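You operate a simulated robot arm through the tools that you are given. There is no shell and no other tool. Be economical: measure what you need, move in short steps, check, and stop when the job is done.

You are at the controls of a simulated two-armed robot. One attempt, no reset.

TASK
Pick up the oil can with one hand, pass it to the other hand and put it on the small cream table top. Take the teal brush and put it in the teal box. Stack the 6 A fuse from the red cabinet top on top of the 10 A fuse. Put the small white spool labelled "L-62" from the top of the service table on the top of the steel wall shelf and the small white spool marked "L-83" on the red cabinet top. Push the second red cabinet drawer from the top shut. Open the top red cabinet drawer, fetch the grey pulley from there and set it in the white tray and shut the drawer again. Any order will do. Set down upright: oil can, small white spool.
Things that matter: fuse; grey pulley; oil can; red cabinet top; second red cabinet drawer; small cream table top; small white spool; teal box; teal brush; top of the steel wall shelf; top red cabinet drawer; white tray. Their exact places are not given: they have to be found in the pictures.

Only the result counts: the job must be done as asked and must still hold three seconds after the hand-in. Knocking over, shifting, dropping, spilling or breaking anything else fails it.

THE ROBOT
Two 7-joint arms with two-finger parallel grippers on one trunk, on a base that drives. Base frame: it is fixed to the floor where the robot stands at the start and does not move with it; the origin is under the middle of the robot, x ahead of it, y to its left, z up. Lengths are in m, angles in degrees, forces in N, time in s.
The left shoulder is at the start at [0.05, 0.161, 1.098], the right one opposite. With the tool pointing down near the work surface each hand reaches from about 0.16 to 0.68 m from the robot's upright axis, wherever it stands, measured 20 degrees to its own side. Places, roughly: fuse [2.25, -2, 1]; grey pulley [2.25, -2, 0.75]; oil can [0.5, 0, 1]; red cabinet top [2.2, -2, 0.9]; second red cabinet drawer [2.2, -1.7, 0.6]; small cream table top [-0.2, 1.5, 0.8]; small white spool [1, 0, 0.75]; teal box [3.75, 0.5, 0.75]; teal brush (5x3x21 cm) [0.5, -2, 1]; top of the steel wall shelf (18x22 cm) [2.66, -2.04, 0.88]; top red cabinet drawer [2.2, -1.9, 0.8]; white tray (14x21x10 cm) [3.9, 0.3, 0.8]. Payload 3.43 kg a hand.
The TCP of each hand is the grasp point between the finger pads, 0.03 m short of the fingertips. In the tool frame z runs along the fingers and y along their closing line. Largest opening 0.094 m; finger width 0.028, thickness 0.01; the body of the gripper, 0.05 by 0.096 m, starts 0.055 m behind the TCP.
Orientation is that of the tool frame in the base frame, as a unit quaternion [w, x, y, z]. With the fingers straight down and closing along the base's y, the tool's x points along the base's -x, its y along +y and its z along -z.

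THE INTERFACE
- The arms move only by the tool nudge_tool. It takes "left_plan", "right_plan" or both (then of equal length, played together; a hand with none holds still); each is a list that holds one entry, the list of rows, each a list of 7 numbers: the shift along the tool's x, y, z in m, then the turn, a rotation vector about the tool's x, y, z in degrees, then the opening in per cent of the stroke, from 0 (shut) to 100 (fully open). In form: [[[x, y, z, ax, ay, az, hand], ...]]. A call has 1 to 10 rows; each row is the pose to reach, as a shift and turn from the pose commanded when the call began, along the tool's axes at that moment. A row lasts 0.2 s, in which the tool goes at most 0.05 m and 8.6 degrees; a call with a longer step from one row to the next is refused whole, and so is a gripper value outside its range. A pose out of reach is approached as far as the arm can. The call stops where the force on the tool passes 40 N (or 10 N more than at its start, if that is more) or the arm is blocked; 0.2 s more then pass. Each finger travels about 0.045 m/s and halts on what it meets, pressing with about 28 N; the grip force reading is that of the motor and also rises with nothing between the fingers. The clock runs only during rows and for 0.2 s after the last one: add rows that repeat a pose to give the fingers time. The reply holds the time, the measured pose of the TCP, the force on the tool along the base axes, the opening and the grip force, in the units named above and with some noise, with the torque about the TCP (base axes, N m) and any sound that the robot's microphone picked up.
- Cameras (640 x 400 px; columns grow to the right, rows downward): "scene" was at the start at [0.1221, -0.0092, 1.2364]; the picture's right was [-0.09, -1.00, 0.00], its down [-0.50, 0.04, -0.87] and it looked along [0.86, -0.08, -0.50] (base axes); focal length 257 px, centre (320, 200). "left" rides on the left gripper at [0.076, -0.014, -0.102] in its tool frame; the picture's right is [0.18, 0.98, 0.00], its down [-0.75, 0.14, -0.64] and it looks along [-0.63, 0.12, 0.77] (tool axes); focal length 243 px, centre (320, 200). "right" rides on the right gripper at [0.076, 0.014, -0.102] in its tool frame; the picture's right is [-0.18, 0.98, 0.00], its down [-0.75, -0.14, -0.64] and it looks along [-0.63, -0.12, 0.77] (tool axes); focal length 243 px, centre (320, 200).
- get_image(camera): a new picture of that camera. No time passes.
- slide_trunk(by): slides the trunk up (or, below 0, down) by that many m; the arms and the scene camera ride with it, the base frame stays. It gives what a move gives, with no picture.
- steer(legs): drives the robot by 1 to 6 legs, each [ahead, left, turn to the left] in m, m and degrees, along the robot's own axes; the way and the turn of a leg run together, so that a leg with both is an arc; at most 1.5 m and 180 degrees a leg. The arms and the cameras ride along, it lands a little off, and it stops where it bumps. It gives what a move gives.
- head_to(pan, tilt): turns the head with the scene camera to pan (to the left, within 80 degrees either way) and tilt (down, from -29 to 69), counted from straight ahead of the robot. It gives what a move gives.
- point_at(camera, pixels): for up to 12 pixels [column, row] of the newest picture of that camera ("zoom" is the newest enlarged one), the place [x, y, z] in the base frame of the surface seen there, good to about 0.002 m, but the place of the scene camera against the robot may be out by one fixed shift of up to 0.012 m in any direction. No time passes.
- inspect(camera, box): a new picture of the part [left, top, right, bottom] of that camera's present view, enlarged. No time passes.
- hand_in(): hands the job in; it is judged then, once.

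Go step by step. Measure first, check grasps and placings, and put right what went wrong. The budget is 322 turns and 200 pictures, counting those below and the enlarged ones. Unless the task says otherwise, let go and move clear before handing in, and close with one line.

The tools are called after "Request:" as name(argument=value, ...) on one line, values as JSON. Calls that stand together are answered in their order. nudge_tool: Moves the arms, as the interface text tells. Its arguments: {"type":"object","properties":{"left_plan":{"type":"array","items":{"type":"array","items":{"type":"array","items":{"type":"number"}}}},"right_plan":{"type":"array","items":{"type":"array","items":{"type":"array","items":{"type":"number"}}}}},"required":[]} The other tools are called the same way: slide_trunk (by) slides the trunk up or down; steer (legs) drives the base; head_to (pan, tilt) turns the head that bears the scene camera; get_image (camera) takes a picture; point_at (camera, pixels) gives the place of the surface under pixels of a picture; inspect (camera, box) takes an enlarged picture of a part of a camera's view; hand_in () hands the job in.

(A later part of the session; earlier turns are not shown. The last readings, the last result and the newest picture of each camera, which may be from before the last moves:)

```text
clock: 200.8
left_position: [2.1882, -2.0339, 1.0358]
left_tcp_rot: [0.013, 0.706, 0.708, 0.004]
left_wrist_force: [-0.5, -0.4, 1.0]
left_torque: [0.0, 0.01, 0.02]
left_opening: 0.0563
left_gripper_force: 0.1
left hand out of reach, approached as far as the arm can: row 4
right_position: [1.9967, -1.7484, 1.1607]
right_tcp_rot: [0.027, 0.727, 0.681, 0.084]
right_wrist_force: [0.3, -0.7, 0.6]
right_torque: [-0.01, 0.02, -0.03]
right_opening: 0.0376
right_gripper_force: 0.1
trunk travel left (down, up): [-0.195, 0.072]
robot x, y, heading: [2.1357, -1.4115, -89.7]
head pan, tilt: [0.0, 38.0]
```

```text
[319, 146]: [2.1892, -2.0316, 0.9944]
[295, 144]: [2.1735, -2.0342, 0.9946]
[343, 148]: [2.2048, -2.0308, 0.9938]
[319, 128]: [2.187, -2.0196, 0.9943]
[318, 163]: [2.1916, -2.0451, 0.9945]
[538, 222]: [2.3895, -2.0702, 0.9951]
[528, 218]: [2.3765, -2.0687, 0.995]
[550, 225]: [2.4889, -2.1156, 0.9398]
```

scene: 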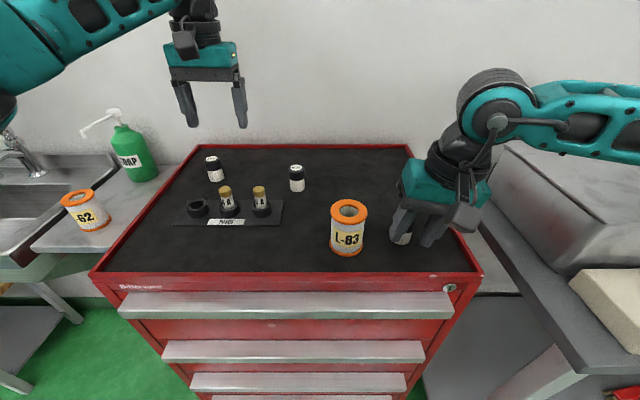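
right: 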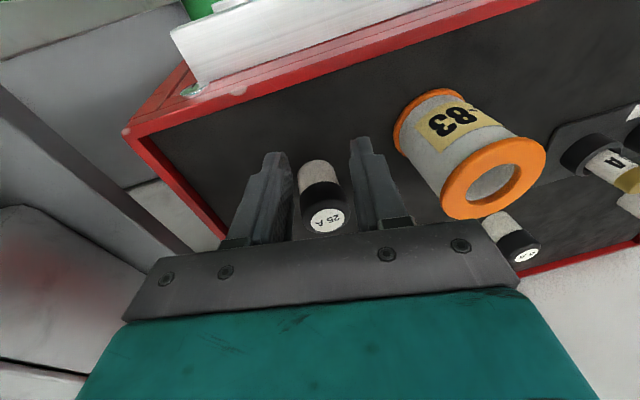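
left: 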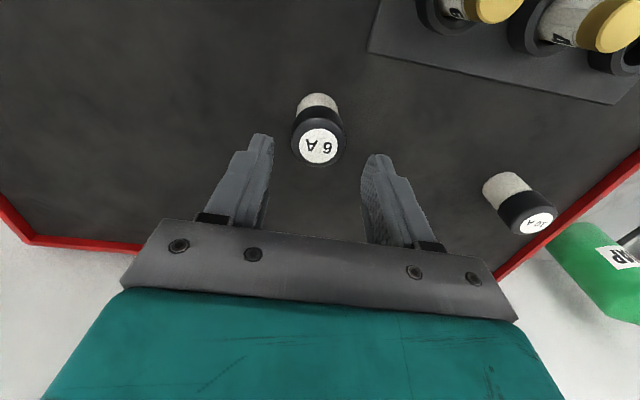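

Aligned within 2 mm. Descend to z 0.977 and grip.

Request:
nudge_tool(left_plan=[[[0.001, 0, 0.03, 0, 0, 0, 60], [0.001, 0, 0.058, 0, 0, 0, 60], [0.001, 0, 0.058, 0, 0, 0, 10], [0.001, 0, 0.058, 0, 0, 0, 10], [0.001, 0, 0.058, 0, 0, 0, 10], [0.001, 0, 0.058, 0, 0, 0, 10]]])

Request:
nudge_tool(left_plan=[[[0, 0, -0.02, 0, 0, 0, 10], [0, 0, -0.05, 0, 0, 0, 10], [0, 0, -0.09, 0, 0, 0, 10]]])

Request:
get_image(camera="left")

```text
clock: 202.2
left_position: [2.1903, -2.0331, 0.9784]
left_tcp_rot: [0.011, 0.707, 0.707, 0.004]
left_wrist_force: [-0.5, 0.4, 1.3]
left_torque: [-0.01, 0.03, -0.01]
left_opening: 0.0364
left_gripper_force: 28.4
right_position: [1.9948, -1.7488, 1.1584]
right_tcp_rot: [0.028, 0.726, 0.682, 0.085]
right_wrist_force: [0.0, -0.4, -0.2]
right_torque: [0.03, -0.02, 0.03]
right_opening: 0.0373
right_gripper_force: 0.1
trunk travel left (down, up): [-0.195, 0.072]
robot x, y, heading: [2.1352, -1.4196, -89.7]
head pan, tilt: [0.0, 38.0]
```

```text
clock: 203.0
left_position: [2.1874, -2.0316, 1.0698]
left_tcp_rot: [0.012, 0.707, 0.707, 0.004]
left_wrist_force: [0.9, 0.0, -0.2]
left_torque: [0.0, -0.03, -0.01]
left_opening: 0.0363
left_gripper_force: 27.9
right_position: [1.9951, -1.7486, 1.159]
right_tcp_rot: [0.03, 0.727, 0.681, 0.084]
right_wrist_force: [0.4, -0.4, 0.2]
right_torque: [0.0, -0.01, -0.01]
right_opening: 0.0375
right_gripper_force: 0.0
trunk travel left (down, up): [-0.195, 0.072]
robot x, y, heading: [2.1319, -1.4177, -90.0]
head pan, tilt: [0.0, 38.0]
```

```text
84 pictures are left
```

left: 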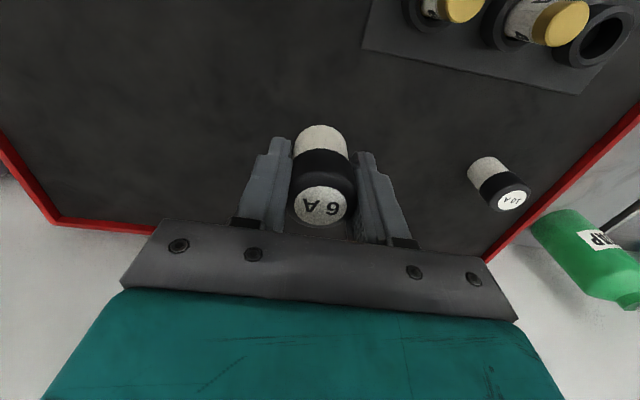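

6 A held (bottom 0.0395 below TCP). Shift the base 0.08 left and 0.03 ahead for the 10 A.

Request:
steer(legs=[[0.03, 0.08, 0]])

Request:
nudge_tool(left_plan=[[[-0.002, 0.03, 0, 0, 0, 0, 10], [-0.004, 0.06, 0, 0, 0, 0, 10], [-0.006, 0.09, 0, 0, 0, 0, 10]]])

Request:
get_image(camera="left")

```text
clock: 204.5
left_position: [2.2644, -2.0429, 1.0686]
left_tcp_rot: [0.011, 0.708, 0.706, 0.005]
left_wrist_force: [-1.1, 0.0, -0.7]
left_torque: [-0.01, 0.02, 0.01]
left_opening: 0.0359
left_gripper_force: 28.6
right_position: [2.0732, -1.7581, 1.1596]
right_tcp_rot: [0.029, 0.727, 0.681, 0.086]
right_wrist_force: [1.0, 0.4, 0.2]
right_torque: [-0.04, 0.03, -0.03]
right_opening: 0.0377
right_gripper_force: 0.0
trunk travel left (down, up): [-0.195, 0.072]
robot x, y, heading: [2.2133, -1.4256, -90.4]
head pan, tilt: [0.0, 38.0]
stopped in leg 1: the robot was blocked; the commanded pose is now the measured one
```

```text
clock: 205.3
left_position: [2.3557, -2.0489, 1.0696]
left_tcp_rot: [0.011, 0.708, 0.706, 0.003]
left_wrist_force: [-0.5, -0.3, -1.5]
left_torque: [-0.04, 0.01, -0.02]
left_opening: 0.036
left_gripper_force: 28.3
right_position: [2.0739, -1.7578, 1.1605]
right_tcp_rot: [0.028, 0.728, 0.68, 0.085]
right_wrist_force: [1.0, -0.1, -1.0]
right_torque: [-0.01, 0.02, -0.02]
right_opening: 0.0378
right_gripper_force: 0.1
trunk travel left (down, up): [-0.195, 0.072]
robot x, y, heading: [2.2117, -1.4263, -90.3]
head pan, tilt: [0.0, 38.0]
```

```text
83 pictures are left
```

left: 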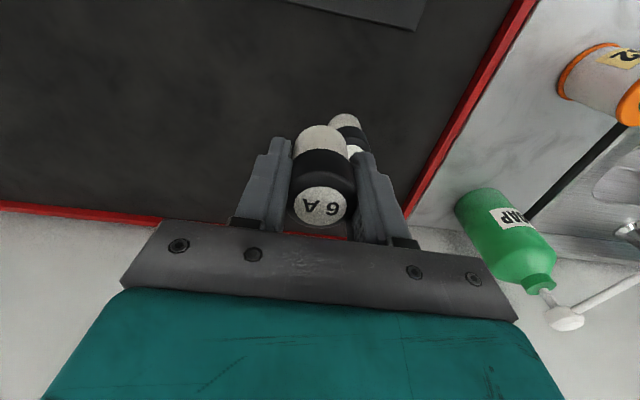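

Now over beside the 10 A (2.389,-2.071). Move above it and check before lowering.

Request:
nudge_tool(left_plan=[[[-0.012, 0.017, 0, 0, 0, 0, 10], [-0.023, 0.034, 0, 0, 0, 0, 10], [-0.023, 0.034, 0.015, 0, 0, 0, 10], [-0.023, 0.034, 0.02, 0, 0, 0, 10]]])

Request:
inspect(camera="left", box=[220, 90, 420, 250])

Request:
head_to(pan=15, tilt=32)

Request:
get_image(camera="scene")

```text
clock: 206.3
left_position: [2.389, -2.0715, 1.0501]
left_tcp_rot: [0.012, 0.708, 0.706, 0.004]
left_wrist_force: [-0.9, -0.3, -0.7]
left_torque: [0.02, 0.01, 0.0]
left_opening: 0.0359
left_gripper_force: 27.6
left hand out of reach, approached as far as the arm can: row 2, 3
right_position: [2.0744, -1.7592, 1.1588]
right_tcp_rot: [0.028, 0.728, 0.68, 0.085]
right_wrist_force: [0.6, -0.8, -0.6]
right_torque: [0.02, 0.02, 0.01]
right_opening: 0.0377
right_gripper_force: 0.0
trunk travel left (down, up): [-0.195, 0.072]
robot x, y, heading: [2.2159, -1.4252, -89.9]
head pan, tilt: [0.0, 38.0]
```

```text
2.50 times, centred on (320, 170) of left
```

zoom: 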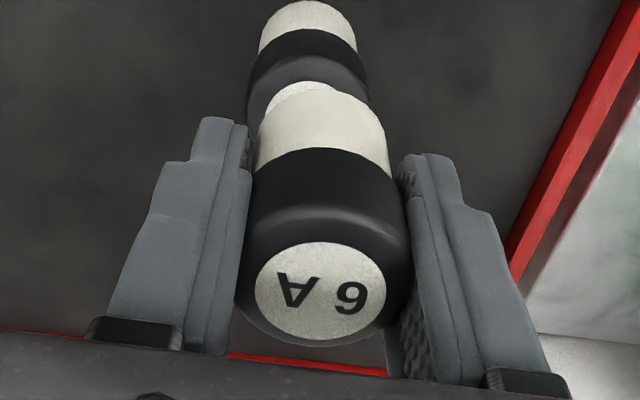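

```text
clock: 207.1
left_position: [2.3889, -2.0701, 1.051]
left_tcp_rot: [0.013, 0.707, 0.707, 0.004]
left_wrist_force: [-0.9, 0.1, -0.4]
left_torque: [0.02, 0.03, 0.0]
left_opening: 0.0358
left_gripper_force: 28.2
right_position: [2.0739, -1.758, 1.159]
right_tcp_rot: [0.027, 0.728, 0.68, 0.085]
right_wrist_force: [0.4, 0.0, -0.2]
right_torque: [0.03, 0.03, 0.0]
right_opening: 0.0377
right_gripper_force: 0.1
trunk travel left (down, up): [-0.195, 0.072]
robot x, y, heading: [2.2118, -1.4248, -90.4]
head pan, tilt: [15.0, 32.0]
```

```text
81 pictures are left
```

scene: 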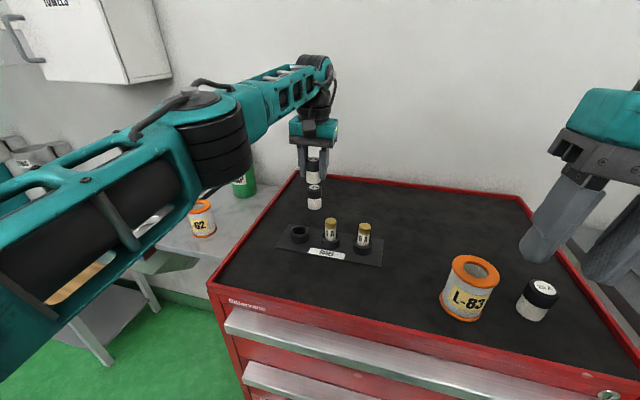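

In the zoom, the 10 A looks ~4 mm to the image-left of the 6 A's axis. Measure its edges from here.

Request:
inspect(camera="left", box=[290, 80, 370, 160])

Request:
inspect(camera="scene", box=[280, 120, 360, 220])

```text
5.00 times, centred on (330, 120) of left
```

zoom: 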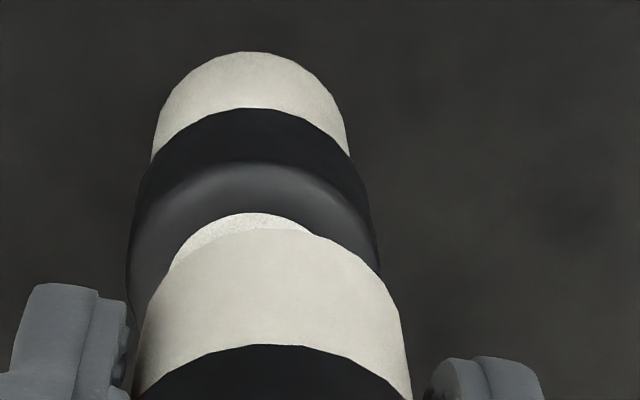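

```text
4.00 times, centred on (320, 170) of scene
```

zoom: 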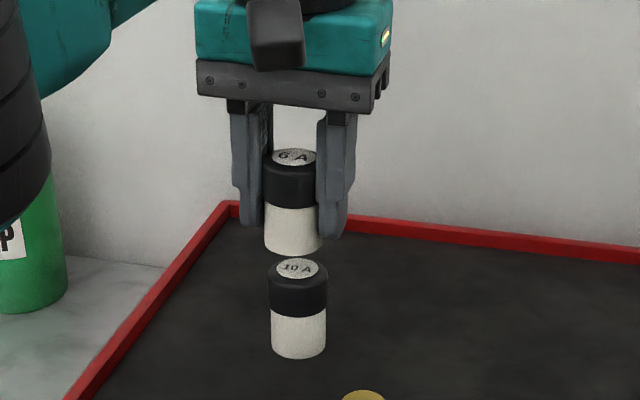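

Projection math: the 10 A is 2.5 mm toward tool −y and 1.5 mm toward +x. Correct that and lower close to contact.

Request:
nudge_tool(left_plan=[[[0.0015, -0.0025, 0, 0, 0, 0, 10], [0.0015, -0.0025, 0.006, 0, 0, 0, 10], [0.0015, -0.0025, 0.012, 0, 0, 0, 10], [0.0015, -0.0025, 0.012, 0, 0, 0, 10]]])

Request:
inspect(camera="left", box=[290, 80, 370, 160])

Request:
inspect(camera="scene", box=[280, 120, 360, 220])

```text
clock: 208.1
left_position: [2.3863, -2.0706, 1.0384]
left_tcp_rot: [0.013, 0.708, 0.706, 0.004]
left_wrist_force: [-0.7, 0.7, -0.6]
left_torque: [0.0, -0.02, 0.0]
left_opening: 0.036
left_gripper_force: 28.2
right_position: [2.0739, -1.7585, 1.159]
right_tcp_rot: [0.028, 0.728, 0.68, 0.085]
right_wrist_force: [0.3, -0.8, 1.0]
right_torque: [0.01, 0.03, 0.0]
right_opening: 0.0378
right_gripper_force: 0.1
trunk travel left (down, up): [-0.195, 0.072]
robot x, y, heading: [2.2126, -1.4268, -90.3]
head pan, tilt: [15.0, 32.0]
```

```text
5.00 times, centred on (330, 120) of left
```

zoom: 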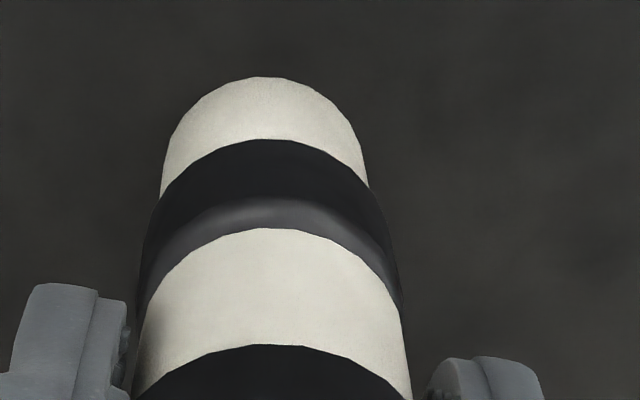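

```text
4.00 times, centred on (320, 170) of scene
```

zoom: 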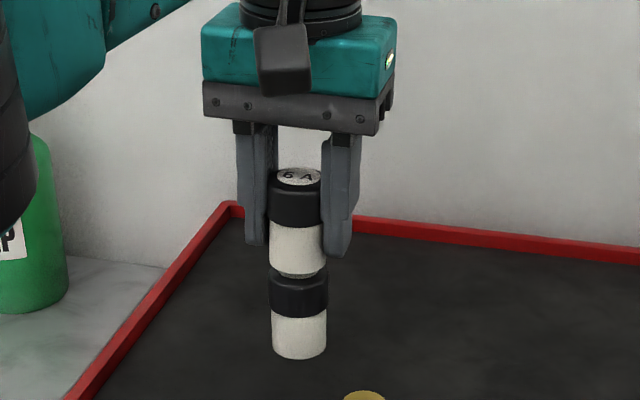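

Aligned now. Lower gently to contact.

Request:
nudge_tool(left_plan=[[[0, 0, 0.0015, 0, 0, 0, 10], [0, 0, 0.003, 0, 0, 0, 10], [0, 0, 0.004, 0, 0, 0, 10]]])

```text
clock: 208.9
left_position: [2.3859, -2.0698, 1.0364]
left_tcp_rot: [0.012, 0.708, 0.706, 0.004]
left_wrist_force: [-0.8, 0.7, -0.2]
left_torque: [-0.02, 0.01, 0.01]
left_opening: 0.0359
left_gripper_force: 28.0
right_position: [2.0747, -1.7584, 1.1589]
right_tcp_rot: [0.028, 0.728, 0.68, 0.085]
right_wrist_force: [-0.1, -0.5, -0.5]
right_torque: [0.01, 0.0, 0.0]
right_opening: 0.0377
right_gripper_force: 0.1
trunk travel left (down, up): [-0.195, 0.072]
robot x, y, heading: [2.2144, -1.4238, -90.0]
head pan, tilt: [15.0, 32.0]
```

Request:
nudge_tool(left_plan=[[[0, 0, 0.001, 0, 0, 0, 10], [0, 0, 0.002, 0, 0, 0, 10], [0, 0, 0.003, 0, 0, 0, 10]]])

Request:
inspect(camera="scene", box=[290, 140, 350, 220])

```text
clock: 209.7
left_position: [2.3861, -2.0704, 1.0323]
left_tcp_rot: [0.012, 0.708, 0.706, 0.005]
left_wrist_force: [0.8, 1.0, -0.4]
left_torque: [0.01, 0.04, 0.04]
left_opening: 0.036
left_gripper_force: 28.1
right_position: [2.0736, -1.7578, 1.1595]
right_tcp_rot: [0.028, 0.727, 0.68, 0.085]
right_wrist_force: [0.3, -0.2, 1.0]
right_torque: [0.01, -0.04, 0.0]
right_opening: 0.0377
right_gripper_force: 0.1
trunk travel left (down, up): [-0.195, 0.072]
robot x, y, heading: [2.2165, -1.4273, -90.2]
head pan, tilt: [15.0, 32.0]
```

```text
5.00 times, centred on (320, 180) of scene
```

zoom: 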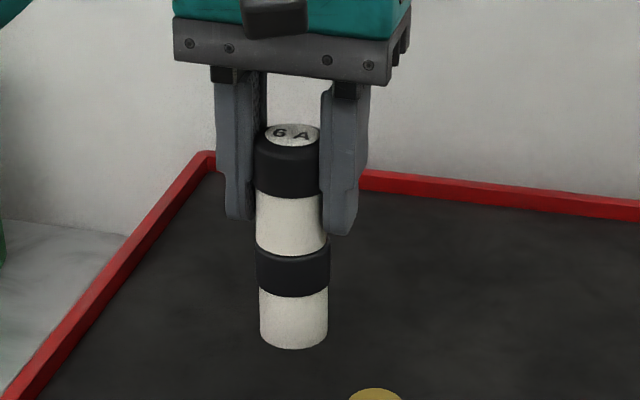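

Request:
nudge_tool(left_plan=[[[0, 0, 0.001, 0, 0, 0, 10], [0, 0, 0.002, 0, 0, 0, 10], [0, 0, 0.002, 0, 0, 0, 10]]])

```text
clock: 210.5
left_position: [2.3863, -2.0708, 1.0335]
left_tcp_rot: [0.013, 0.707, 0.707, 0.003]
left_wrist_force: [-0.5, -0.9, 9.3]
left_torque: [-0.05, 0.15, 0.0]
left_opening: 0.0356
left_gripper_force: 28.1
right_position: [2.0743, -1.7577, 1.1602]
right_tcp_rot: [0.029, 0.728, 0.68, 0.085]
right_wrist_force: [-0.4, -0.4, 0.2]
right_torque: [-0.01, -0.02, 0.0]
right_opening: 0.0375
right_gripper_force: 0.0
trunk travel left (down, up): [-0.195, 0.072]
robot x, y, heading: [2.2159, -1.4245, -90.2]
head pan, tilt: [15.0, 32.0]
```

Contact at 9 N. Ease up 1 mm, open, and rise straight.

Request:
nudge_tool(left_plan=[[[0, 0, -0.001, 0, 0, 0, 10], [0, 0, -0.001, 0, 0, 0, 42], [0, 0, -0.001, 0, 0, 0, 60], [0, 0, -0.001, 0, 0, 0, 70], [0, 0, -0.001, 0, 0, 0, 70], [0, 0, -0.02, 0, 0, 0, 70], [0, 0, -0.06, 0, 0, 0, 70], [0, 0, -0.1, 0, 0, 0, 70]]])

Request:
inspect(camera="scene", box=[270, 120, 370, 220])

Request:
get_image(camera="left")

```text
clock: 212.3
left_position: [2.3901, -2.0552, 1.1316]
left_tcp_rot: [0.012, 0.708, 0.706, 0.004]
left_wrist_force: [0.2, 0.0, 0.7]
left_torque: [-0.01, 0.04, -0.02]
left_opening: 0.0658
left_gripper_force: 0.1
left hand out of reach, approached as far as the arm can: row 7, 8
right_position: [2.0734, -1.7577, 1.1594]
right_tcp_rot: [0.029, 0.728, 0.68, 0.084]
right_wrist_force: [-0.3, -0.4, 0.8]
right_torque: [-0.04, 0.01, 0.01]
right_opening: 0.0377
right_gripper_force: 0.1
trunk travel left (down, up): [-0.195, 0.072]
robot x, y, heading: [2.2135, -1.4263, -90.0]
head pan, tilt: [15.0, 32.0]
```

```text
4.00 times, centred on (320, 170) of scene
```

zoom: 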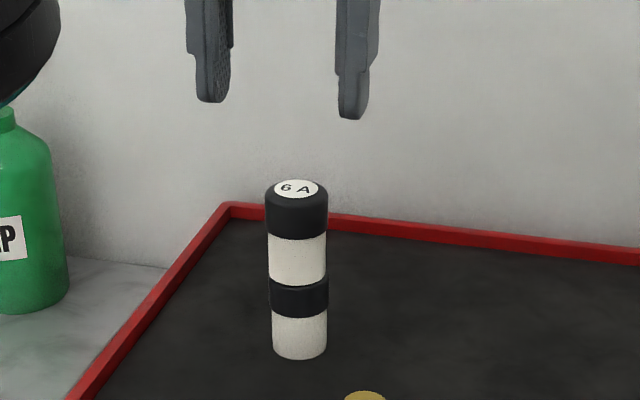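

```text
74 pictures are left
```

left: 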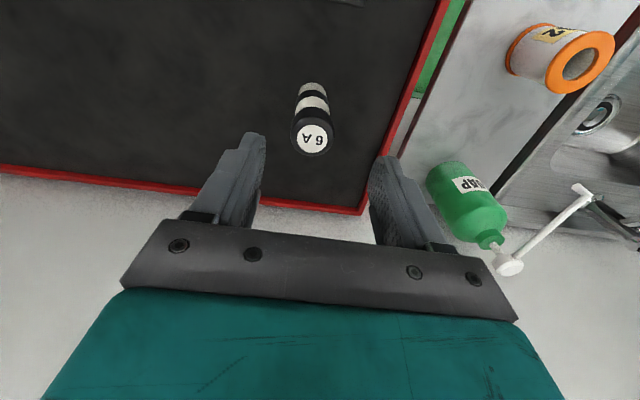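

The 6 A stands centred on the 10 A. Now back off and study the top drawer's handle.

Request:
steer(legs=[[-0.3, 0, 0]])

Request:
head_to(pan=0, tilt=40)

Request:
get_image(camera="scene")

Request:
inspect(camera="scene", box=[190, 150, 370, 270])

```text
clock: 214.3
left_position: [2.3911, -1.7585, 1.13]
left_tcp_rot: [0.013, 0.708, 0.706, 0.004]
left_wrist_force: [-0.5, 0.4, 1.0]
left_torque: [0.0, 0.01, 0.02]
left_opening: 0.0658
left_gripper_force: 0.0
right_position: [2.0742, -1.4629, 1.1596]
right_tcp_rot: [0.029, 0.728, 0.68, 0.084]
right_wrist_force: [0.2, -0.3, 0.7]
right_torque: [-0.02, 0.02, 0.0]
right_opening: 0.0375
right_gripper_force: 0.0
trunk travel left (down, up): [-0.195, 0.072]
robot x, y, heading: [2.2108, -1.1266, -89.8]
head pan, tilt: [15.0, 32.0]
```

```text
clock: 215.1
left_position: [2.3907, -1.7591, 1.1309]
left_tcp_rot: [0.013, 0.708, 0.706, 0.003]
left_wrist_force: [-0.7, 0.3, -0.4]
left_torque: [-0.02, 0.01, 0.0]
left_opening: 0.0658
left_gripper_force: 0.0
right_position: [2.0744, -1.4636, 1.1602]
right_tcp_rot: [0.028, 0.728, 0.68, 0.085]
right_wrist_force: [-0.9, 0.0, -0.3]
right_torque: [-0.02, -0.01, -0.01]
right_opening: 0.0377
right_gripper_force: 0.0
trunk travel left (down, up): [-0.195, 0.072]
robot x, y, heading: [2.2155, -1.1309, -90.3]
head pan, tilt: [0.0, 40.0]
```

```text
73 pictures are left
```

scene: 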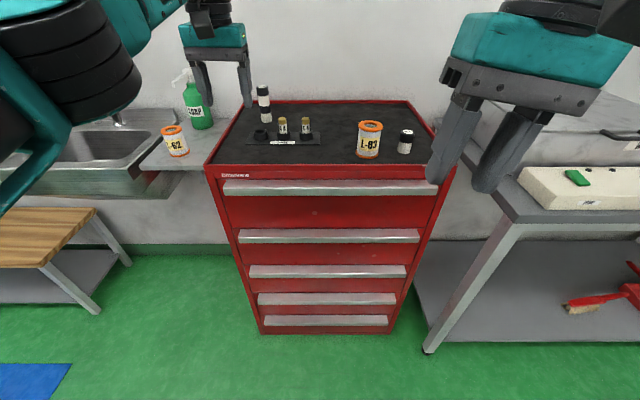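

```text
3.33 times, centred on (280, 210) of scene
```

zoom: 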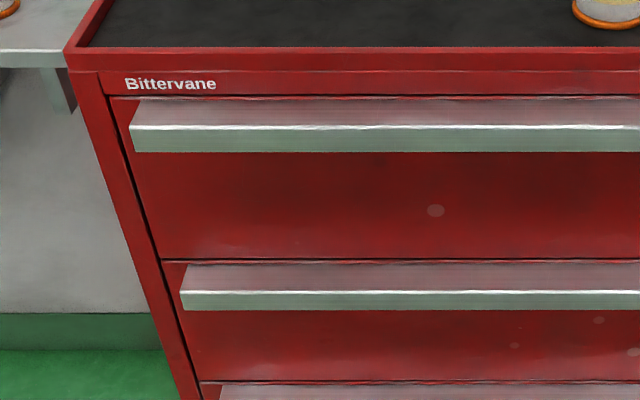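

The handle is a protruding bar. I'll pinch it above/below with the right hand pointing forward. First tilt the right hand forward 85° while reaching ahead.

Request:
nudge_tool(right_plan=[[[-0.02, 0, 0, 0, -8.5, 0, 50], [-0.04, 0, 0, 0, -17, 0, 60], [-0.06, 0, 0, 0, -25.5, 0, 60], [-0.08, 0, 0, 0, -34, 0, 60], [-0.1, 0, 0, 0, -42.5, 0, 60], [-0.12, 0, 0, 0, -51, 0, 60], [-0.12, 0, 0, 0, -59.5, 0, 60], [-0.12, 0, 0, 0, -68, 0, 60], [-0.12, 0, 0, 0, -76.5, 0, 60], [-0.12, 0, 0, 0, -85, 0, 60]]])

Request:
get_image(camera="scene")

```text
clock: 217.3
left_position: [2.3914, -1.7571, 1.1314]
left_tcp_rot: [0.012, 0.708, 0.706, 0.004]
left_wrist_force: [0.5, 0.5, -0.3]
left_torque: [-0.04, -0.02, 0.03]
left_opening: 0.0659
left_gripper_force: 0.1
right_position: [2.0676, -1.5809, 1.151]
right_tcp_rot: [0.482, 0.593, 0.481, -0.43]
right_wrist_force: [-1.1, 0.5, 0.3]
right_torque: [-0.04, 0.0, 0.01]
right_opening: 0.0565
right_gripper_force: 0.1
trunk travel left (down, up): [-0.195, 0.072]
robot x, y, heading: [2.2152, -1.1289, -90.2]
head pan, tilt: [0.0, 40.0]
```

```text
71 pictures are left
```

scene: 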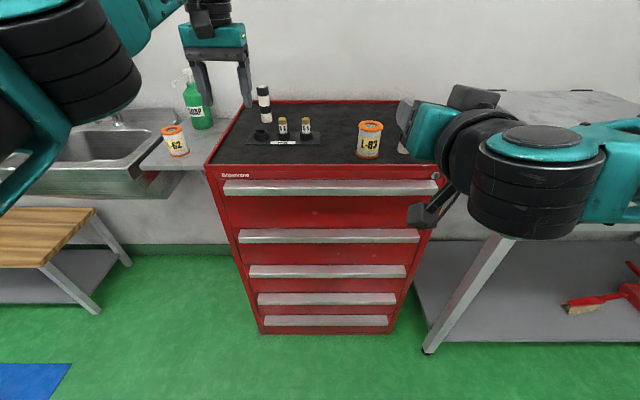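

Pointing forward now. Roll it 81° about its own axis so that the fingers close vertically.

Request:
nudge_tool(right_plan=[[[0, 0, 0, 0, 0, 8.1, 60], [0, 0, 0, 0, 0, 16.2, 60], [0, 0, 0, 0, 0, 24.3, 60], [0, 0, 0, 0, 0, 32.4, 60], [0, 0, 0, 0, 0, 40.5, 60], [0, 0, 0, 0, 0, 48.6, 60], [0, 0, 0, 0, 0, 56.7, 60], [0, 0, 0, 0, 0, 64.8, 60], [0, 0, 0, 0, 0, 72.9, 60], [0, 0, 0, 0, 0, 81, 60]]])

Request:
get_image(camera="right")

```text
clock: 219.5
left_position: [2.3911, -1.7594, 1.1301]
left_tcp_rot: [0.012, 0.708, 0.706, 0.004]
left_wrist_force: [-0.5, 0.9, 0.1]
left_torque: [0.04, 0.0, 0.01]
left_opening: 0.0656
left_gripper_force: 0.0
right_position: [2.0663, -1.5814, 1.1494]
right_tcp_rot: [0.644, 0.764, -0.019, -0.013]
right_wrist_force: [1.0, 0.8, 0.3]
right_torque: [0.0, 0.04, -0.05]
right_opening: 0.0563
right_gripper_force: 0.1
trunk travel left (down, up): [-0.195, 0.072]
robot x, y, heading: [2.214, -1.128, -90.1]
head pan, tilt: [0.0, 40.0]
```

```text
70 pictures are left
```

right: 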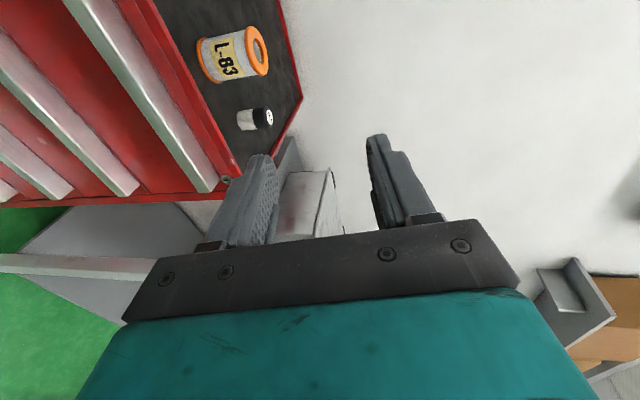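

Fingers close vertically now. Measure the top handle from this camera.

Request:
point_at(camera="right", pixels=[[120, 60], [135, 55], [105, 62], [150, 90], [165, 130], [150, 130], [175, 120], [145, 95], [130, 75], [190, 100]])

Request:
inspect(camera="right", box=[60, 0, 240, 200])

```text
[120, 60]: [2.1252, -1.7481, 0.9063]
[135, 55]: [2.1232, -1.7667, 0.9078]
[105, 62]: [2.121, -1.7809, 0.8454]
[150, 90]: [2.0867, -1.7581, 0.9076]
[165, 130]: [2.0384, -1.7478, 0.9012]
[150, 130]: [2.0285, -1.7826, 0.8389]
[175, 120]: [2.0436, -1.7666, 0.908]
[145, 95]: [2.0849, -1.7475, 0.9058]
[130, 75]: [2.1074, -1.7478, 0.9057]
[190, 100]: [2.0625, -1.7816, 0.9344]
```

```text
2.00 times, centred on (150, 100) of right
```

zoom: 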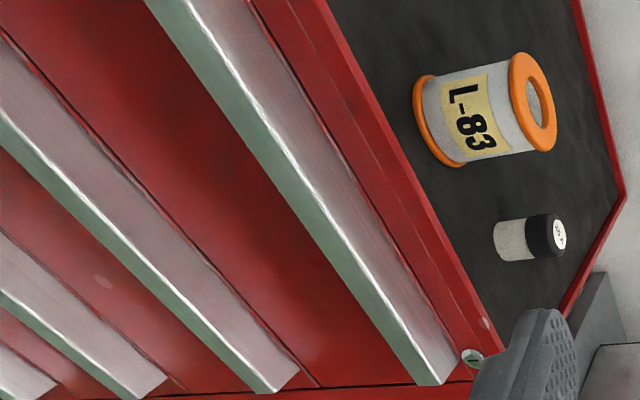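

Handle: top z 0.908, front y −1.748, about 2 cm thick. Level the hand and bring it in front of the handle.

Request:
nudge_tool(right_plan=[[[0.011, -0.041, 0.01, -1.6, 0, 0, 60], [0.022, -0.081, 0.02, -3.2, 0, 0, 60], [0.033, -0.122, 0.03, -4.8, 0, 0, 60], [0.044, -0.163, 0.04, -6.5, 0, 0, 60], [0.055, -0.203, 0.05, -8.1, 0, 0, 60], [0.065, -0.244, 0.058, -9.7, 0, 0, 60], [0.065, -0.244, 0.058, -9.7, 0, 0, 60]]])

Request:
get_image(camera="right")

Request:
get_image(camera="scene")

```text
clock: 221.1
left_position: [2.3902, -1.7577, 1.1308]
left_tcp_rot: [0.012, 0.708, 0.707, 0.004]
left_wrist_force: [0.3, 0.7, 0.3]
left_torque: [0.02, 0.05, -0.01]
left_opening: 0.0657
left_gripper_force: 0.0
right_position: [2.1831, -1.5889, 0.9385]
right_tcp_rot: [0.706, 0.708, -0.019, -0.015]
right_wrist_force: [0.1, 0.7, 0.2]
right_torque: [0.0, 0.02, 0.0]
right_opening: 0.0566
right_gripper_force: 0.0
right hand out of reach, approached as far as the arm can: row 3, 4, 5, 6, 7
trunk travel left (down, up): [-0.195, 0.072]
robot x, y, heading: [2.2136, -1.1321, -90.1]
head pan, tilt: [0.0, 40.0]
```

```text
68 pictures are left
```

right: 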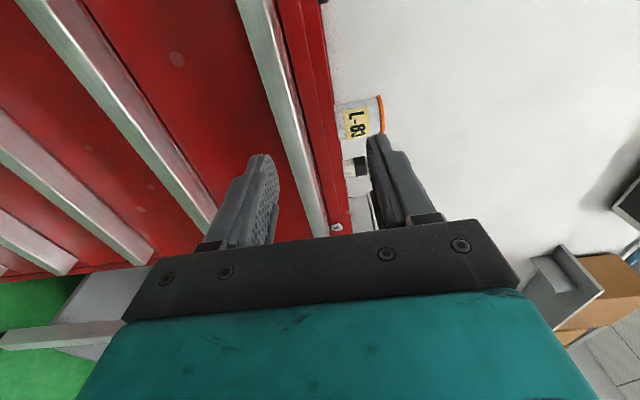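

```text
67 pictures are left
```

scene: 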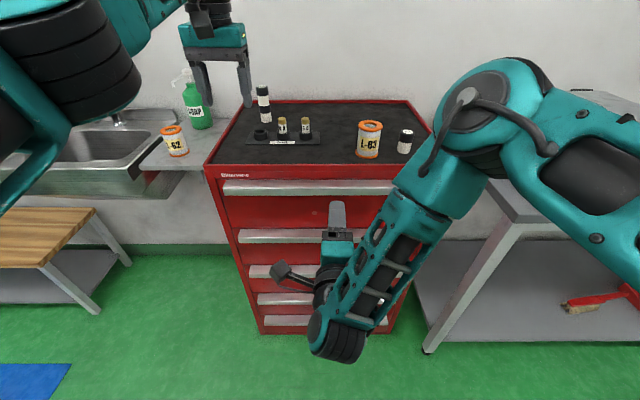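

Hand is level but 4 cm high. Pull the left hand back/up for safety, and lower the trunk 4 cm.

Request:
nudge_tool(left_plan=[[[0.03, 0, -0.02, 0, 0, 0, 70], [0.06, 0, -0.04, 0, 0, 0, 70], [0.1, 0, -0.06, 0, 0, 0, 70], [0.14, 0, -0.08, 0, 0, 0, 70]]])

Request:
slide_trunk(by=-0.041)

Request:
get_image(camera="right")

```text
clock: 222.1
left_position: [2.3869, -1.619, 1.2102]
left_tcp_rot: [0.011, 0.705, 0.709, 0.003]
left_wrist_force: [-1.0, 2.2, -0.8]
left_torque: [-0.14, -0.17, 0.0]
left_opening: 0.0658
left_gripper_force: 0.1
left hand out of reach, approached as far as the arm can: row 1, 2
right_position: [2.181, -1.5877, 0.9391]
right_tcp_rot: [0.706, 0.708, -0.02, -0.016]
right_wrist_force: [-0.5, -0.1, 0.4]
right_torque: [0.01, -0.01, 0.02]
right_opening: 0.0562
right_gripper_force: 0.1
trunk travel left (down, up): [-0.195, 0.072]
robot x, y, heading: [2.2135, -1.1311, -90.2]
head pan, tilt: [0.0, 40.0]
```

```text
clock: 222.9
left_position: [2.3884, -1.618, 1.1674]
left_tcp_rot: [0.013, 0.708, 0.707, 0.004]
left_wrist_force: [0.5, 1.2, 0.3]
left_torque: [-0.01, 0.01, -0.01]
left_opening: 0.0657
left_gripper_force: 0.0
right_position: [2.1836, -1.5878, 0.8985]
right_tcp_rot: [0.705, 0.709, -0.019, -0.017]
right_wrist_force: [0.5, 0.5, -0.7]
right_torque: [-0.01, 0.03, -0.02]
right_opening: 0.0561
right_gripper_force: 0.1
trunk travel left (down, up): [-0.154, 0.113]
robot x, y, heading: [2.2131, -1.1313, -90.1]
head pan, tilt: [0.0, 40.0]
```

```text
66 pictures are left
```

right: 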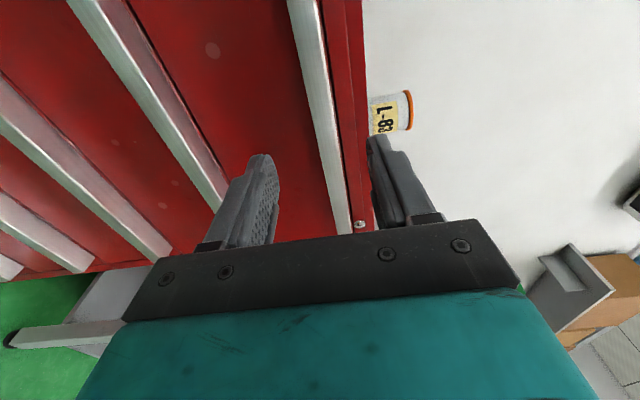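

The handle lies between the fingers. Drive ahead 0.153 m and close.

Request:
steer(legs=[[0.12, 0, 0], [0.033, 0, 0]])

Request:
get_image(camera="right")

```text
clock: 224.6
left_position: [2.3902, -1.7712, 1.1669]
left_tcp_rot: [0.012, 0.708, 0.706, 0.004]
left_wrist_force: [-0.4, -0.6, 0.1]
left_torque: [0.04, 0.03, -0.01]
left_opening: 0.0656
left_gripper_force: 0.1
right_position: [2.1831, -1.7407, 0.8979]
right_tcp_rot: [0.705, 0.709, -0.019, -0.017]
right_wrist_force: [-1.2, 0.2, -0.3]
right_torque: [-0.04, 0.0, 0.02]
right_opening: 0.0564
right_gripper_force: 0.1
trunk travel left (down, up): [-0.154, 0.113]
robot x, y, heading: [2.2117, -1.282, -90.1]
head pan, tilt: [0.0, 40.0]
```

```text
65 pictures are left
```

right: 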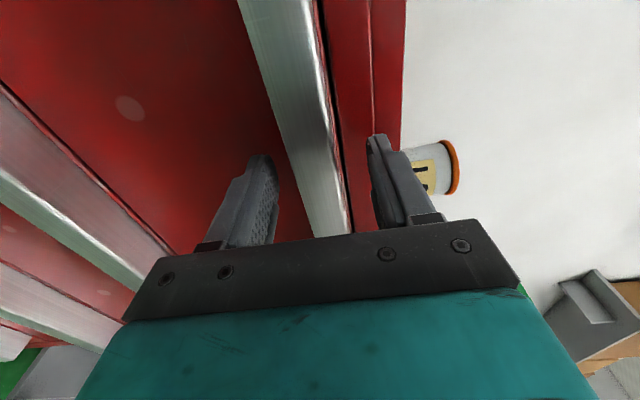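

Fingers straddle the handle. Close.

Request:
nudge_tool(right_plan=[[[0, 0, 0, 0, 0, 0, 0], [0, 0, 0, 0, 0, 0, 0], [0, 0, 0, 0, 0, 0, 0], [0, 0, 0, 0, 0, 0, 0], [0, 0, 0, 0, 0, 0, 0]]])

Request:
steer(legs=[[-0.1, 0, 0]])

Request:
get_image(camera="scene")

```text
clock: 225.8
left_position: [2.39, -1.7706, 1.1684]
left_tcp_rot: [0.012, 0.708, 0.706, 0.004]
left_wrist_force: [0.0, -0.2, 0.6]
left_torque: [0.0, -0.03, -0.05]
left_opening: 0.0658
left_gripper_force: 0.0
right_position: [2.1823, -1.7406, 0.8952]
right_tcp_rot: [0.704, 0.71, -0.018, -0.017]
right_wrist_force: [1.6, 0.5, -17.8]
right_torque: [-0.68, 0.75, 0.05]
right_opening: 0.0238
right_gripper_force: 44.9
trunk travel left (down, up): [-0.154, 0.113]
robot x, y, heading: [2.215, -1.2784, -90.2]
head pan, tilt: [0.0, 40.0]
```

```text
clock: 227.0
left_position: [2.3886, -1.6702, 1.1667]
left_tcp_rot: [0.012, 0.708, 0.706, 0.005]
left_wrist_force: [0.2, -0.4, 0.2]
left_torque: [-0.02, 0.04, 0.0]
left_opening: 0.0658
left_gripper_force: 0.1
right_position: [2.1827, -1.6397, 0.8963]
right_tcp_rot: [0.704, 0.71, -0.019, -0.017]
right_wrist_force: [2.3, -0.6, -25.9]
right_torque: [-0.69, 0.92, -0.12]
right_opening: 0.0239
right_gripper_force: 45.2
trunk travel left (down, up): [-0.154, 0.113]
robot x, y, heading: [2.2163, -1.1792, -90.2]
head pan, tilt: [0.0, 40.0]
```

```text
64 pictures are left
```

scene: 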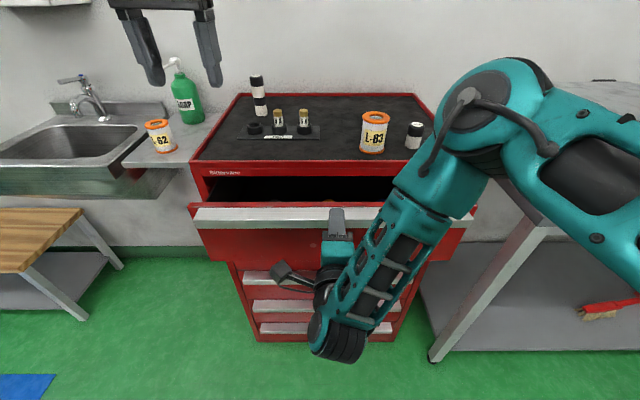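

The drawer comes along smoothly. Pull 0.12 m further.

Request:
steer(legs=[[-0.12, 0, 0]])

Request:
head_to(pan=0, tilt=47)

Request:
get_image(camera="scene")

Request:
get_image(camera="left")

```text
clock: 228.2
left_position: [2.3891, -1.5505, 1.1672]
left_tcp_rot: [0.012, 0.708, 0.706, 0.005]
left_wrist_force: [-0.4, 0.0, -0.4]
left_torque: [0.0, 0.01, 0.01]
left_opening: 0.0658
left_gripper_force: 0.0
right_position: [2.1833, -1.52, 0.8966]
right_tcp_rot: [0.703, 0.711, -0.018, -0.018]
right_wrist_force: [-2.3, -0.3, -13.0]
right_torque: [-0.83, 0.77, 0.15]
right_opening: 0.0241
right_gripper_force: 45.3
trunk travel left (down, up): [-0.154, 0.113]
robot x, y, heading: [2.2143, -1.0602, -90.5]
head pan, tilt: [0.0, 40.0]
```

```text
clock: 228.9
left_position: [2.3898, -1.5497, 1.1677]
left_tcp_rot: [0.012, 0.707, 0.707, 0.003]
left_wrist_force: [0.1, 0.5, 0.1]
left_torque: [-0.01, 0.0, 0.01]
left_opening: 0.0658
left_gripper_force: 0.1
right_position: [2.1825, -1.5186, 0.8955]
right_tcp_rot: [0.703, 0.711, -0.018, -0.017]
right_wrist_force: [0.7, -0.9, -7.5]
right_torque: [-0.9, -0.15, -0.1]
right_opening: 0.0239
right_gripper_force: 45.2
trunk travel left (down, up): [-0.154, 0.113]
robot x, y, heading: [2.2136, -1.059, -90.1]
head pan, tilt: [0.0, 47.0]
```

```text
63 pictures are left
```

scene: 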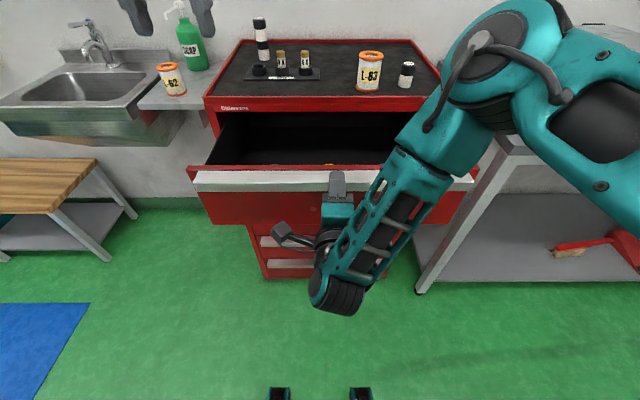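

```text
62 pictures are left
```

left: 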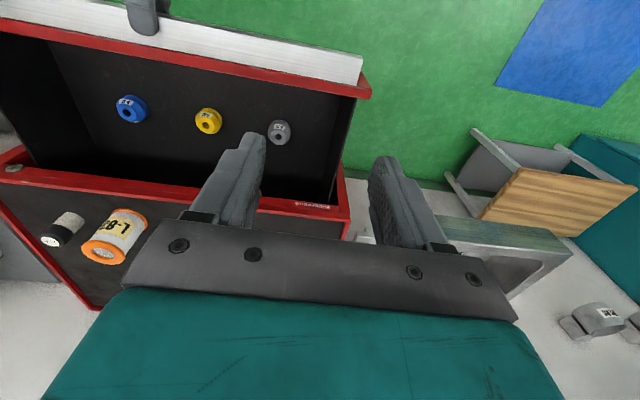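

Inside are a blue, a yellow and the grey pulley at (280,130) of the left camera. Measure it.

Request:
point_at(camera="left", pixels=[[280, 128], [272, 130], [289, 133], [280, 121], [278, 143], [208, 121], [300, 150], [300, 60], [330, 195], [250, 60]])

Request:
inspect(camera="left", box=[230, 80, 330, 160])

```text
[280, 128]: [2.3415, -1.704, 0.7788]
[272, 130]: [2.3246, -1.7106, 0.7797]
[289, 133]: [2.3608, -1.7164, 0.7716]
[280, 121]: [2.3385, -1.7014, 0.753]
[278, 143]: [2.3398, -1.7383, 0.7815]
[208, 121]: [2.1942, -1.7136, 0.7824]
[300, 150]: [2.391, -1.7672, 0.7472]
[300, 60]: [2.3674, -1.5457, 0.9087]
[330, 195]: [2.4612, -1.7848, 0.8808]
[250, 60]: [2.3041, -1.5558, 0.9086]
```

```text
5.00 times, centred on (280, 120) of left
```

zoom: 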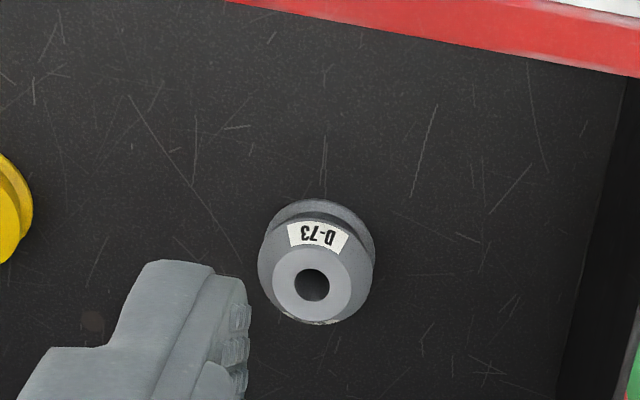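

Grey pulley "D-73" at (2.342,-1.718), top z≈0.78. Pull the drawer 5 cm further for clearance, then release and withdraw.

Request:
steer(legs=[[-0.05, 0, 0]])

Request:
nudge_tool(right_plan=[[[0, 0, 0, 0, 0, 0, 40], [0, 0, 0, 0, 0, 0, 65], [0, 0, 0, 0, 0, 0, 65]]])

Request:
steer(legs=[[-0.08, 0, 0]])

Request:
get_image(camera="left")

```text
clock: 229.8
left_position: [2.3899, -1.5005, 1.1673]
left_tcp_rot: [0.012, 0.707, 0.707, 0.004]
left_wrist_force: [0.6, 0.4, 0.1]
left_torque: [-0.01, -0.01, 0.01]
left_opening: 0.0657
left_gripper_force: 0.1
right_position: [2.1831, -1.4704, 0.8969]
right_tcp_rot: [0.703, 0.71, -0.018, -0.018]
right_wrist_force: [-1.2, -0.4, -9.9]
right_torque: [-1.03, -0.21, -0.14]
right_opening: 0.0237
right_gripper_force: 45.0
trunk travel left (down, up): [-0.154, 0.113]
robot x, y, heading: [2.2157, -1.0119, -90.0]
head pan, tilt: [0.0, 47.0]
```

```text
clock: 230.6
left_position: [2.3894, -1.5011, 1.1668]
left_tcp_rot: [0.012, 0.708, 0.707, 0.004]
left_wrist_force: [0.2, -0.2, 0.2]
left_torque: [0.01, -0.01, 0.0]
left_opening: 0.066
left_gripper_force: 0.1
right_position: [2.1822, -1.4717, 0.8963]
right_tcp_rot: [0.704, 0.71, -0.018, -0.018]
right_wrist_force: [0.7, -0.1, -0.1]
right_torque: [-0.01, 0.04, 0.01]
right_opening: 0.061
right_gripper_force: 0.0
trunk travel left (down, up): [-0.154, 0.113]
robot x, y, heading: [2.2124, -1.0092, -90.4]
head pan, tilt: [0.0, 47.0]
```

```text
clock: 231.7
left_position: [2.3896, -1.4202, 1.1678]
left_tcp_rot: [0.012, 0.707, 0.707, 0.004]
left_wrist_force: [-0.6, -0.4, 0.7]
left_torque: [-0.03, 0.02, 0.03]
left_opening: 0.0658
left_gripper_force: 0.2
right_position: [2.1838, -1.3909, 0.8974]
right_tcp_rot: [0.704, 0.71, -0.018, -0.017]
right_wrist_force: [0.0, 0.5, 0.2]
right_torque: [0.03, 0.03, 0.0]
right_opening: 0.0613
right_gripper_force: 0.2
trunk travel left (down, up): [-0.154, 0.113]
robot x, y, heading: [2.2106, -0.9323, -90.0]
head pan, tilt: [0.0, 47.0]
```

```text
60 pictures are left
```

left: 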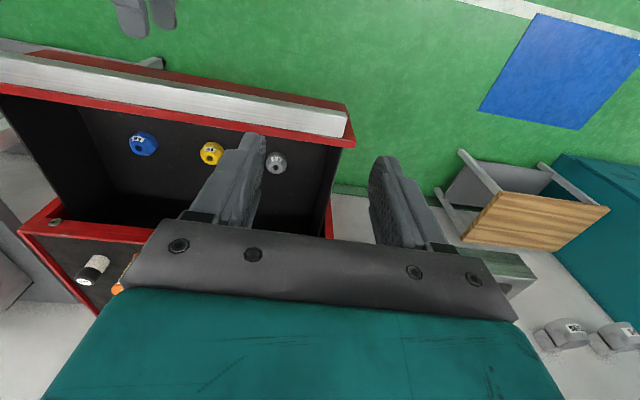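

Drawer is open ~0.27 m. Raise the right hand 0.2 m, then drive ahead 0.22 m.

Request:
nudge_tool(right_plan=[[[0, 0.04, 0, 0, 0, 0, 65], [0, 0.08, 0, 0, 0, 0, 65], [0, 0.12, 0, 0, 0, 0, 65], [0, 0.16, 0, 0, 0, 0, 65], [0, 0.2, -0.02, 0, 0, 0, 65]]])

Request:
steer(legs=[[0.22, 0, 0]])

Request:
get_image(camera="left")

Request:
get_image(camera="scene")

```text
clock: 232.9
left_position: [2.3896, -1.4202, 1.1676]
left_tcp_rot: [0.012, 0.708, 0.706, 0.005]
left_wrist_force: [0.9, 0.2, -0.2]
left_torque: [-0.01, 0.01, -0.02]
left_opening: 0.0658
left_gripper_force: 0.0
right_position: [2.1824, -1.3715, 1.0971]
right_tcp_rot: [0.704, 0.71, -0.016, -0.018]
right_wrist_force: [-0.3, -0.3, 0.0]
right_torque: [-0.01, -0.02, 0.0]
right_opening: 0.0611
right_gripper_force: 0.0
trunk travel left (down, up): [-0.154, 0.113]
robot x, y, heading: [2.216, -0.9331, -90.2]
head pan, tilt: [0.0, 47.0]
```

```text
clock: 234.5
left_position: [2.3889, -1.6399, 1.167]
left_tcp_rot: [0.011, 0.707, 0.707, 0.004]
left_wrist_force: [0.4, -0.6, 0.3]
left_torque: [0.03, 0.01, 0.02]
left_opening: 0.0656
left_gripper_force: 0.1
right_position: [2.1829, -1.5922, 1.0984]
right_tcp_rot: [0.703, 0.711, -0.018, -0.018]
right_wrist_force: [-0.5, -0.6, -0.6]
right_torque: [0.01, -0.03, 0.0]
right_opening: 0.0611
right_gripper_force: 0.1
trunk travel left (down, up): [-0.154, 0.113]
robot x, y, heading: [2.2158, -1.1528, -90.2]
head pan, tilt: [0.0, 47.0]
```

```text
59 pictures are left
```

left: 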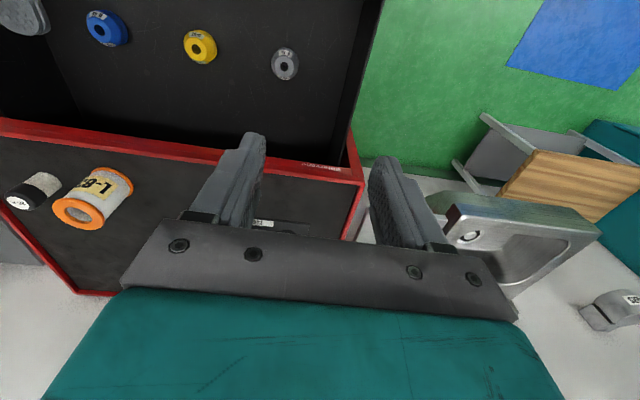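

```text
58 pictures are left
```

scene: 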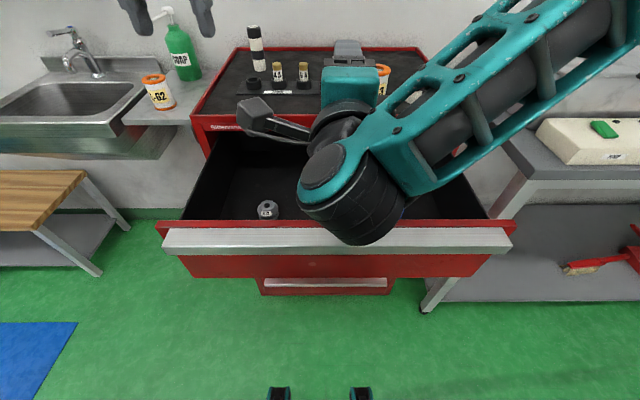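

Move the right hand a bit further right, and measure the pulley again.

Request:
nudge_tool(right_plan=[[[-0.03, 0, 0, 0, 0, 0, 65], [-0.06, 0, 0, 0, 0, 0, 65], [-0.09, 0, 0, 0, 0, 0, 65]]])

Request:
point_at(camera="left", pixels=[[285, 52], [274, 62], [297, 63], [285, 78], [293, 72], [285, 48], [320, 70], [345, 130], [340, 60], [300, 170]])

Request:
inspect(camera="left", box=[245, 25, 325, 105])

```text
clock: 235.3
left_position: [2.3896, -1.6376, 1.167]
left_tcp_rot: [0.012, 0.708, 0.706, 0.004]
left_wrist_force: [-0.6, -0.2, -1.4]
left_torque: [0.01, 0.0, -0.04]
left_opening: 0.0659
left_gripper_force: 0.1
right_position: [2.093, -1.5861, 1.0983]
right_tcp_rot: [0.704, 0.71, -0.018, -0.018]
right_wrist_force: [-0.2, 0.7, -0.4]
right_torque: [0.0, 0.01, 0.01]
right_opening: 0.061
right_gripper_force: 0.2
trunk travel left (down, up): [-0.154, 0.113]
robot x, y, heading: [2.217, -1.1452, -90.6]
head pan, tilt: [0.0, 47.0]
```

```text
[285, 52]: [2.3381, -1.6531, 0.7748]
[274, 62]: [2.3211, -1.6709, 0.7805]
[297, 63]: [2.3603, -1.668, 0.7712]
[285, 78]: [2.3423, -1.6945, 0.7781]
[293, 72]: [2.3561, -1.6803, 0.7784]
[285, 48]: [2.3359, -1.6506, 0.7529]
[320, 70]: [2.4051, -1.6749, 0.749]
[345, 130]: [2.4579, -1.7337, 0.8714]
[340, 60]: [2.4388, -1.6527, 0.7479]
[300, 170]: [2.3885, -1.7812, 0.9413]
```

```text
5.00 times, centred on (285, 65) of left
```

zoom: 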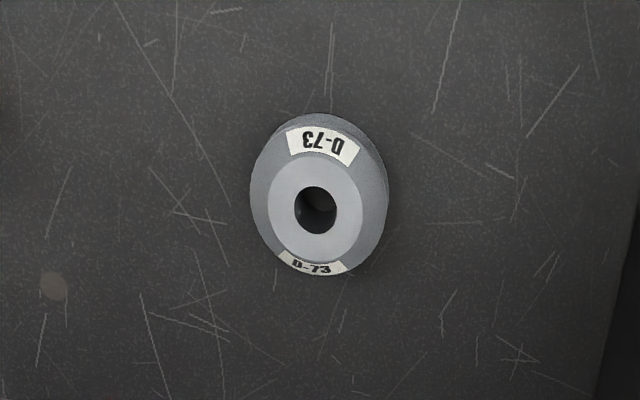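

Pulley centre (2.341,-1.672). Lower the left hand to 8 cm above it.

Request:
nudge_tool(left_plan=[[[-0.01, -0.02, 0.03, 0, 0, 0, 70], [-0.02, -0.04, 0.06, 0, 0, 0, 70], [-0.028, -0.058, 0.1, 0, 0, 0, 72], [-0.028, -0.058, 0.145, 0, 0, 0, 75], [-0.028, -0.058, 0.19, 0, 0, 0, 75], [-0.028, -0.058, 0.23, 0, 0, 0, 75], [-0.028, -0.058, 0.27, 0, 0, 0, 75], [-0.028, -0.058, 0.3, 0, 0, 0, 75]]])

Request:
get_image(camera="left")

Request:
get_image(camera="scene")

```text
clock: 237.1
left_position: [2.3381, -1.6692, 0.8663]
left_tcp_rot: [0.012, 0.707, 0.707, 0.004]
left_wrist_force: [-0.3, 0.2, -0.2]
left_torque: [0.03, 0.01, -0.02]
left_opening: 0.0705
left_gripper_force: 0.1
right_position: [2.093, -1.5862, 1.0986]
right_tcp_rot: [0.704, 0.71, -0.018, -0.018]
right_wrist_force: [0.4, -0.5, 1.0]
right_torque: [0.03, 0.02, 0.03]
right_opening: 0.0612
right_gripper_force: 0.2
trunk travel left (down, up): [-0.154, 0.113]
robot x, y, heading: [2.2167, -1.1513, -90.3]
head pan, tilt: [0.0, 47.0]
```

```text
56 pictures are left
```

left: 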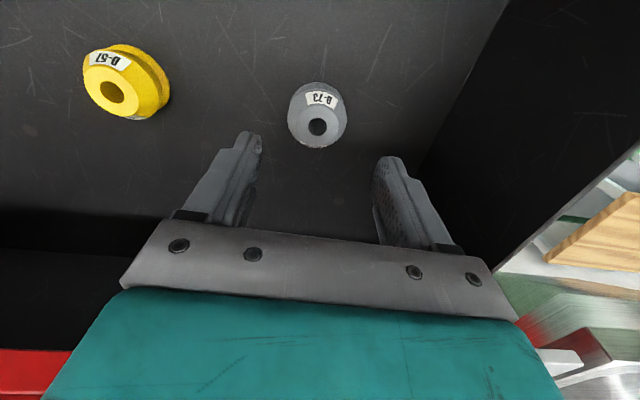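

```text
55 pictures are left
```

scene: 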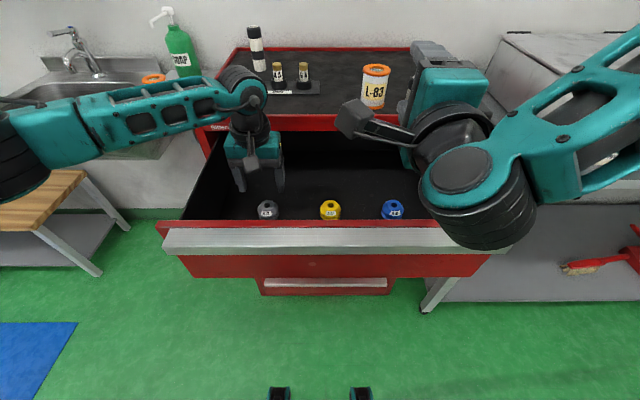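

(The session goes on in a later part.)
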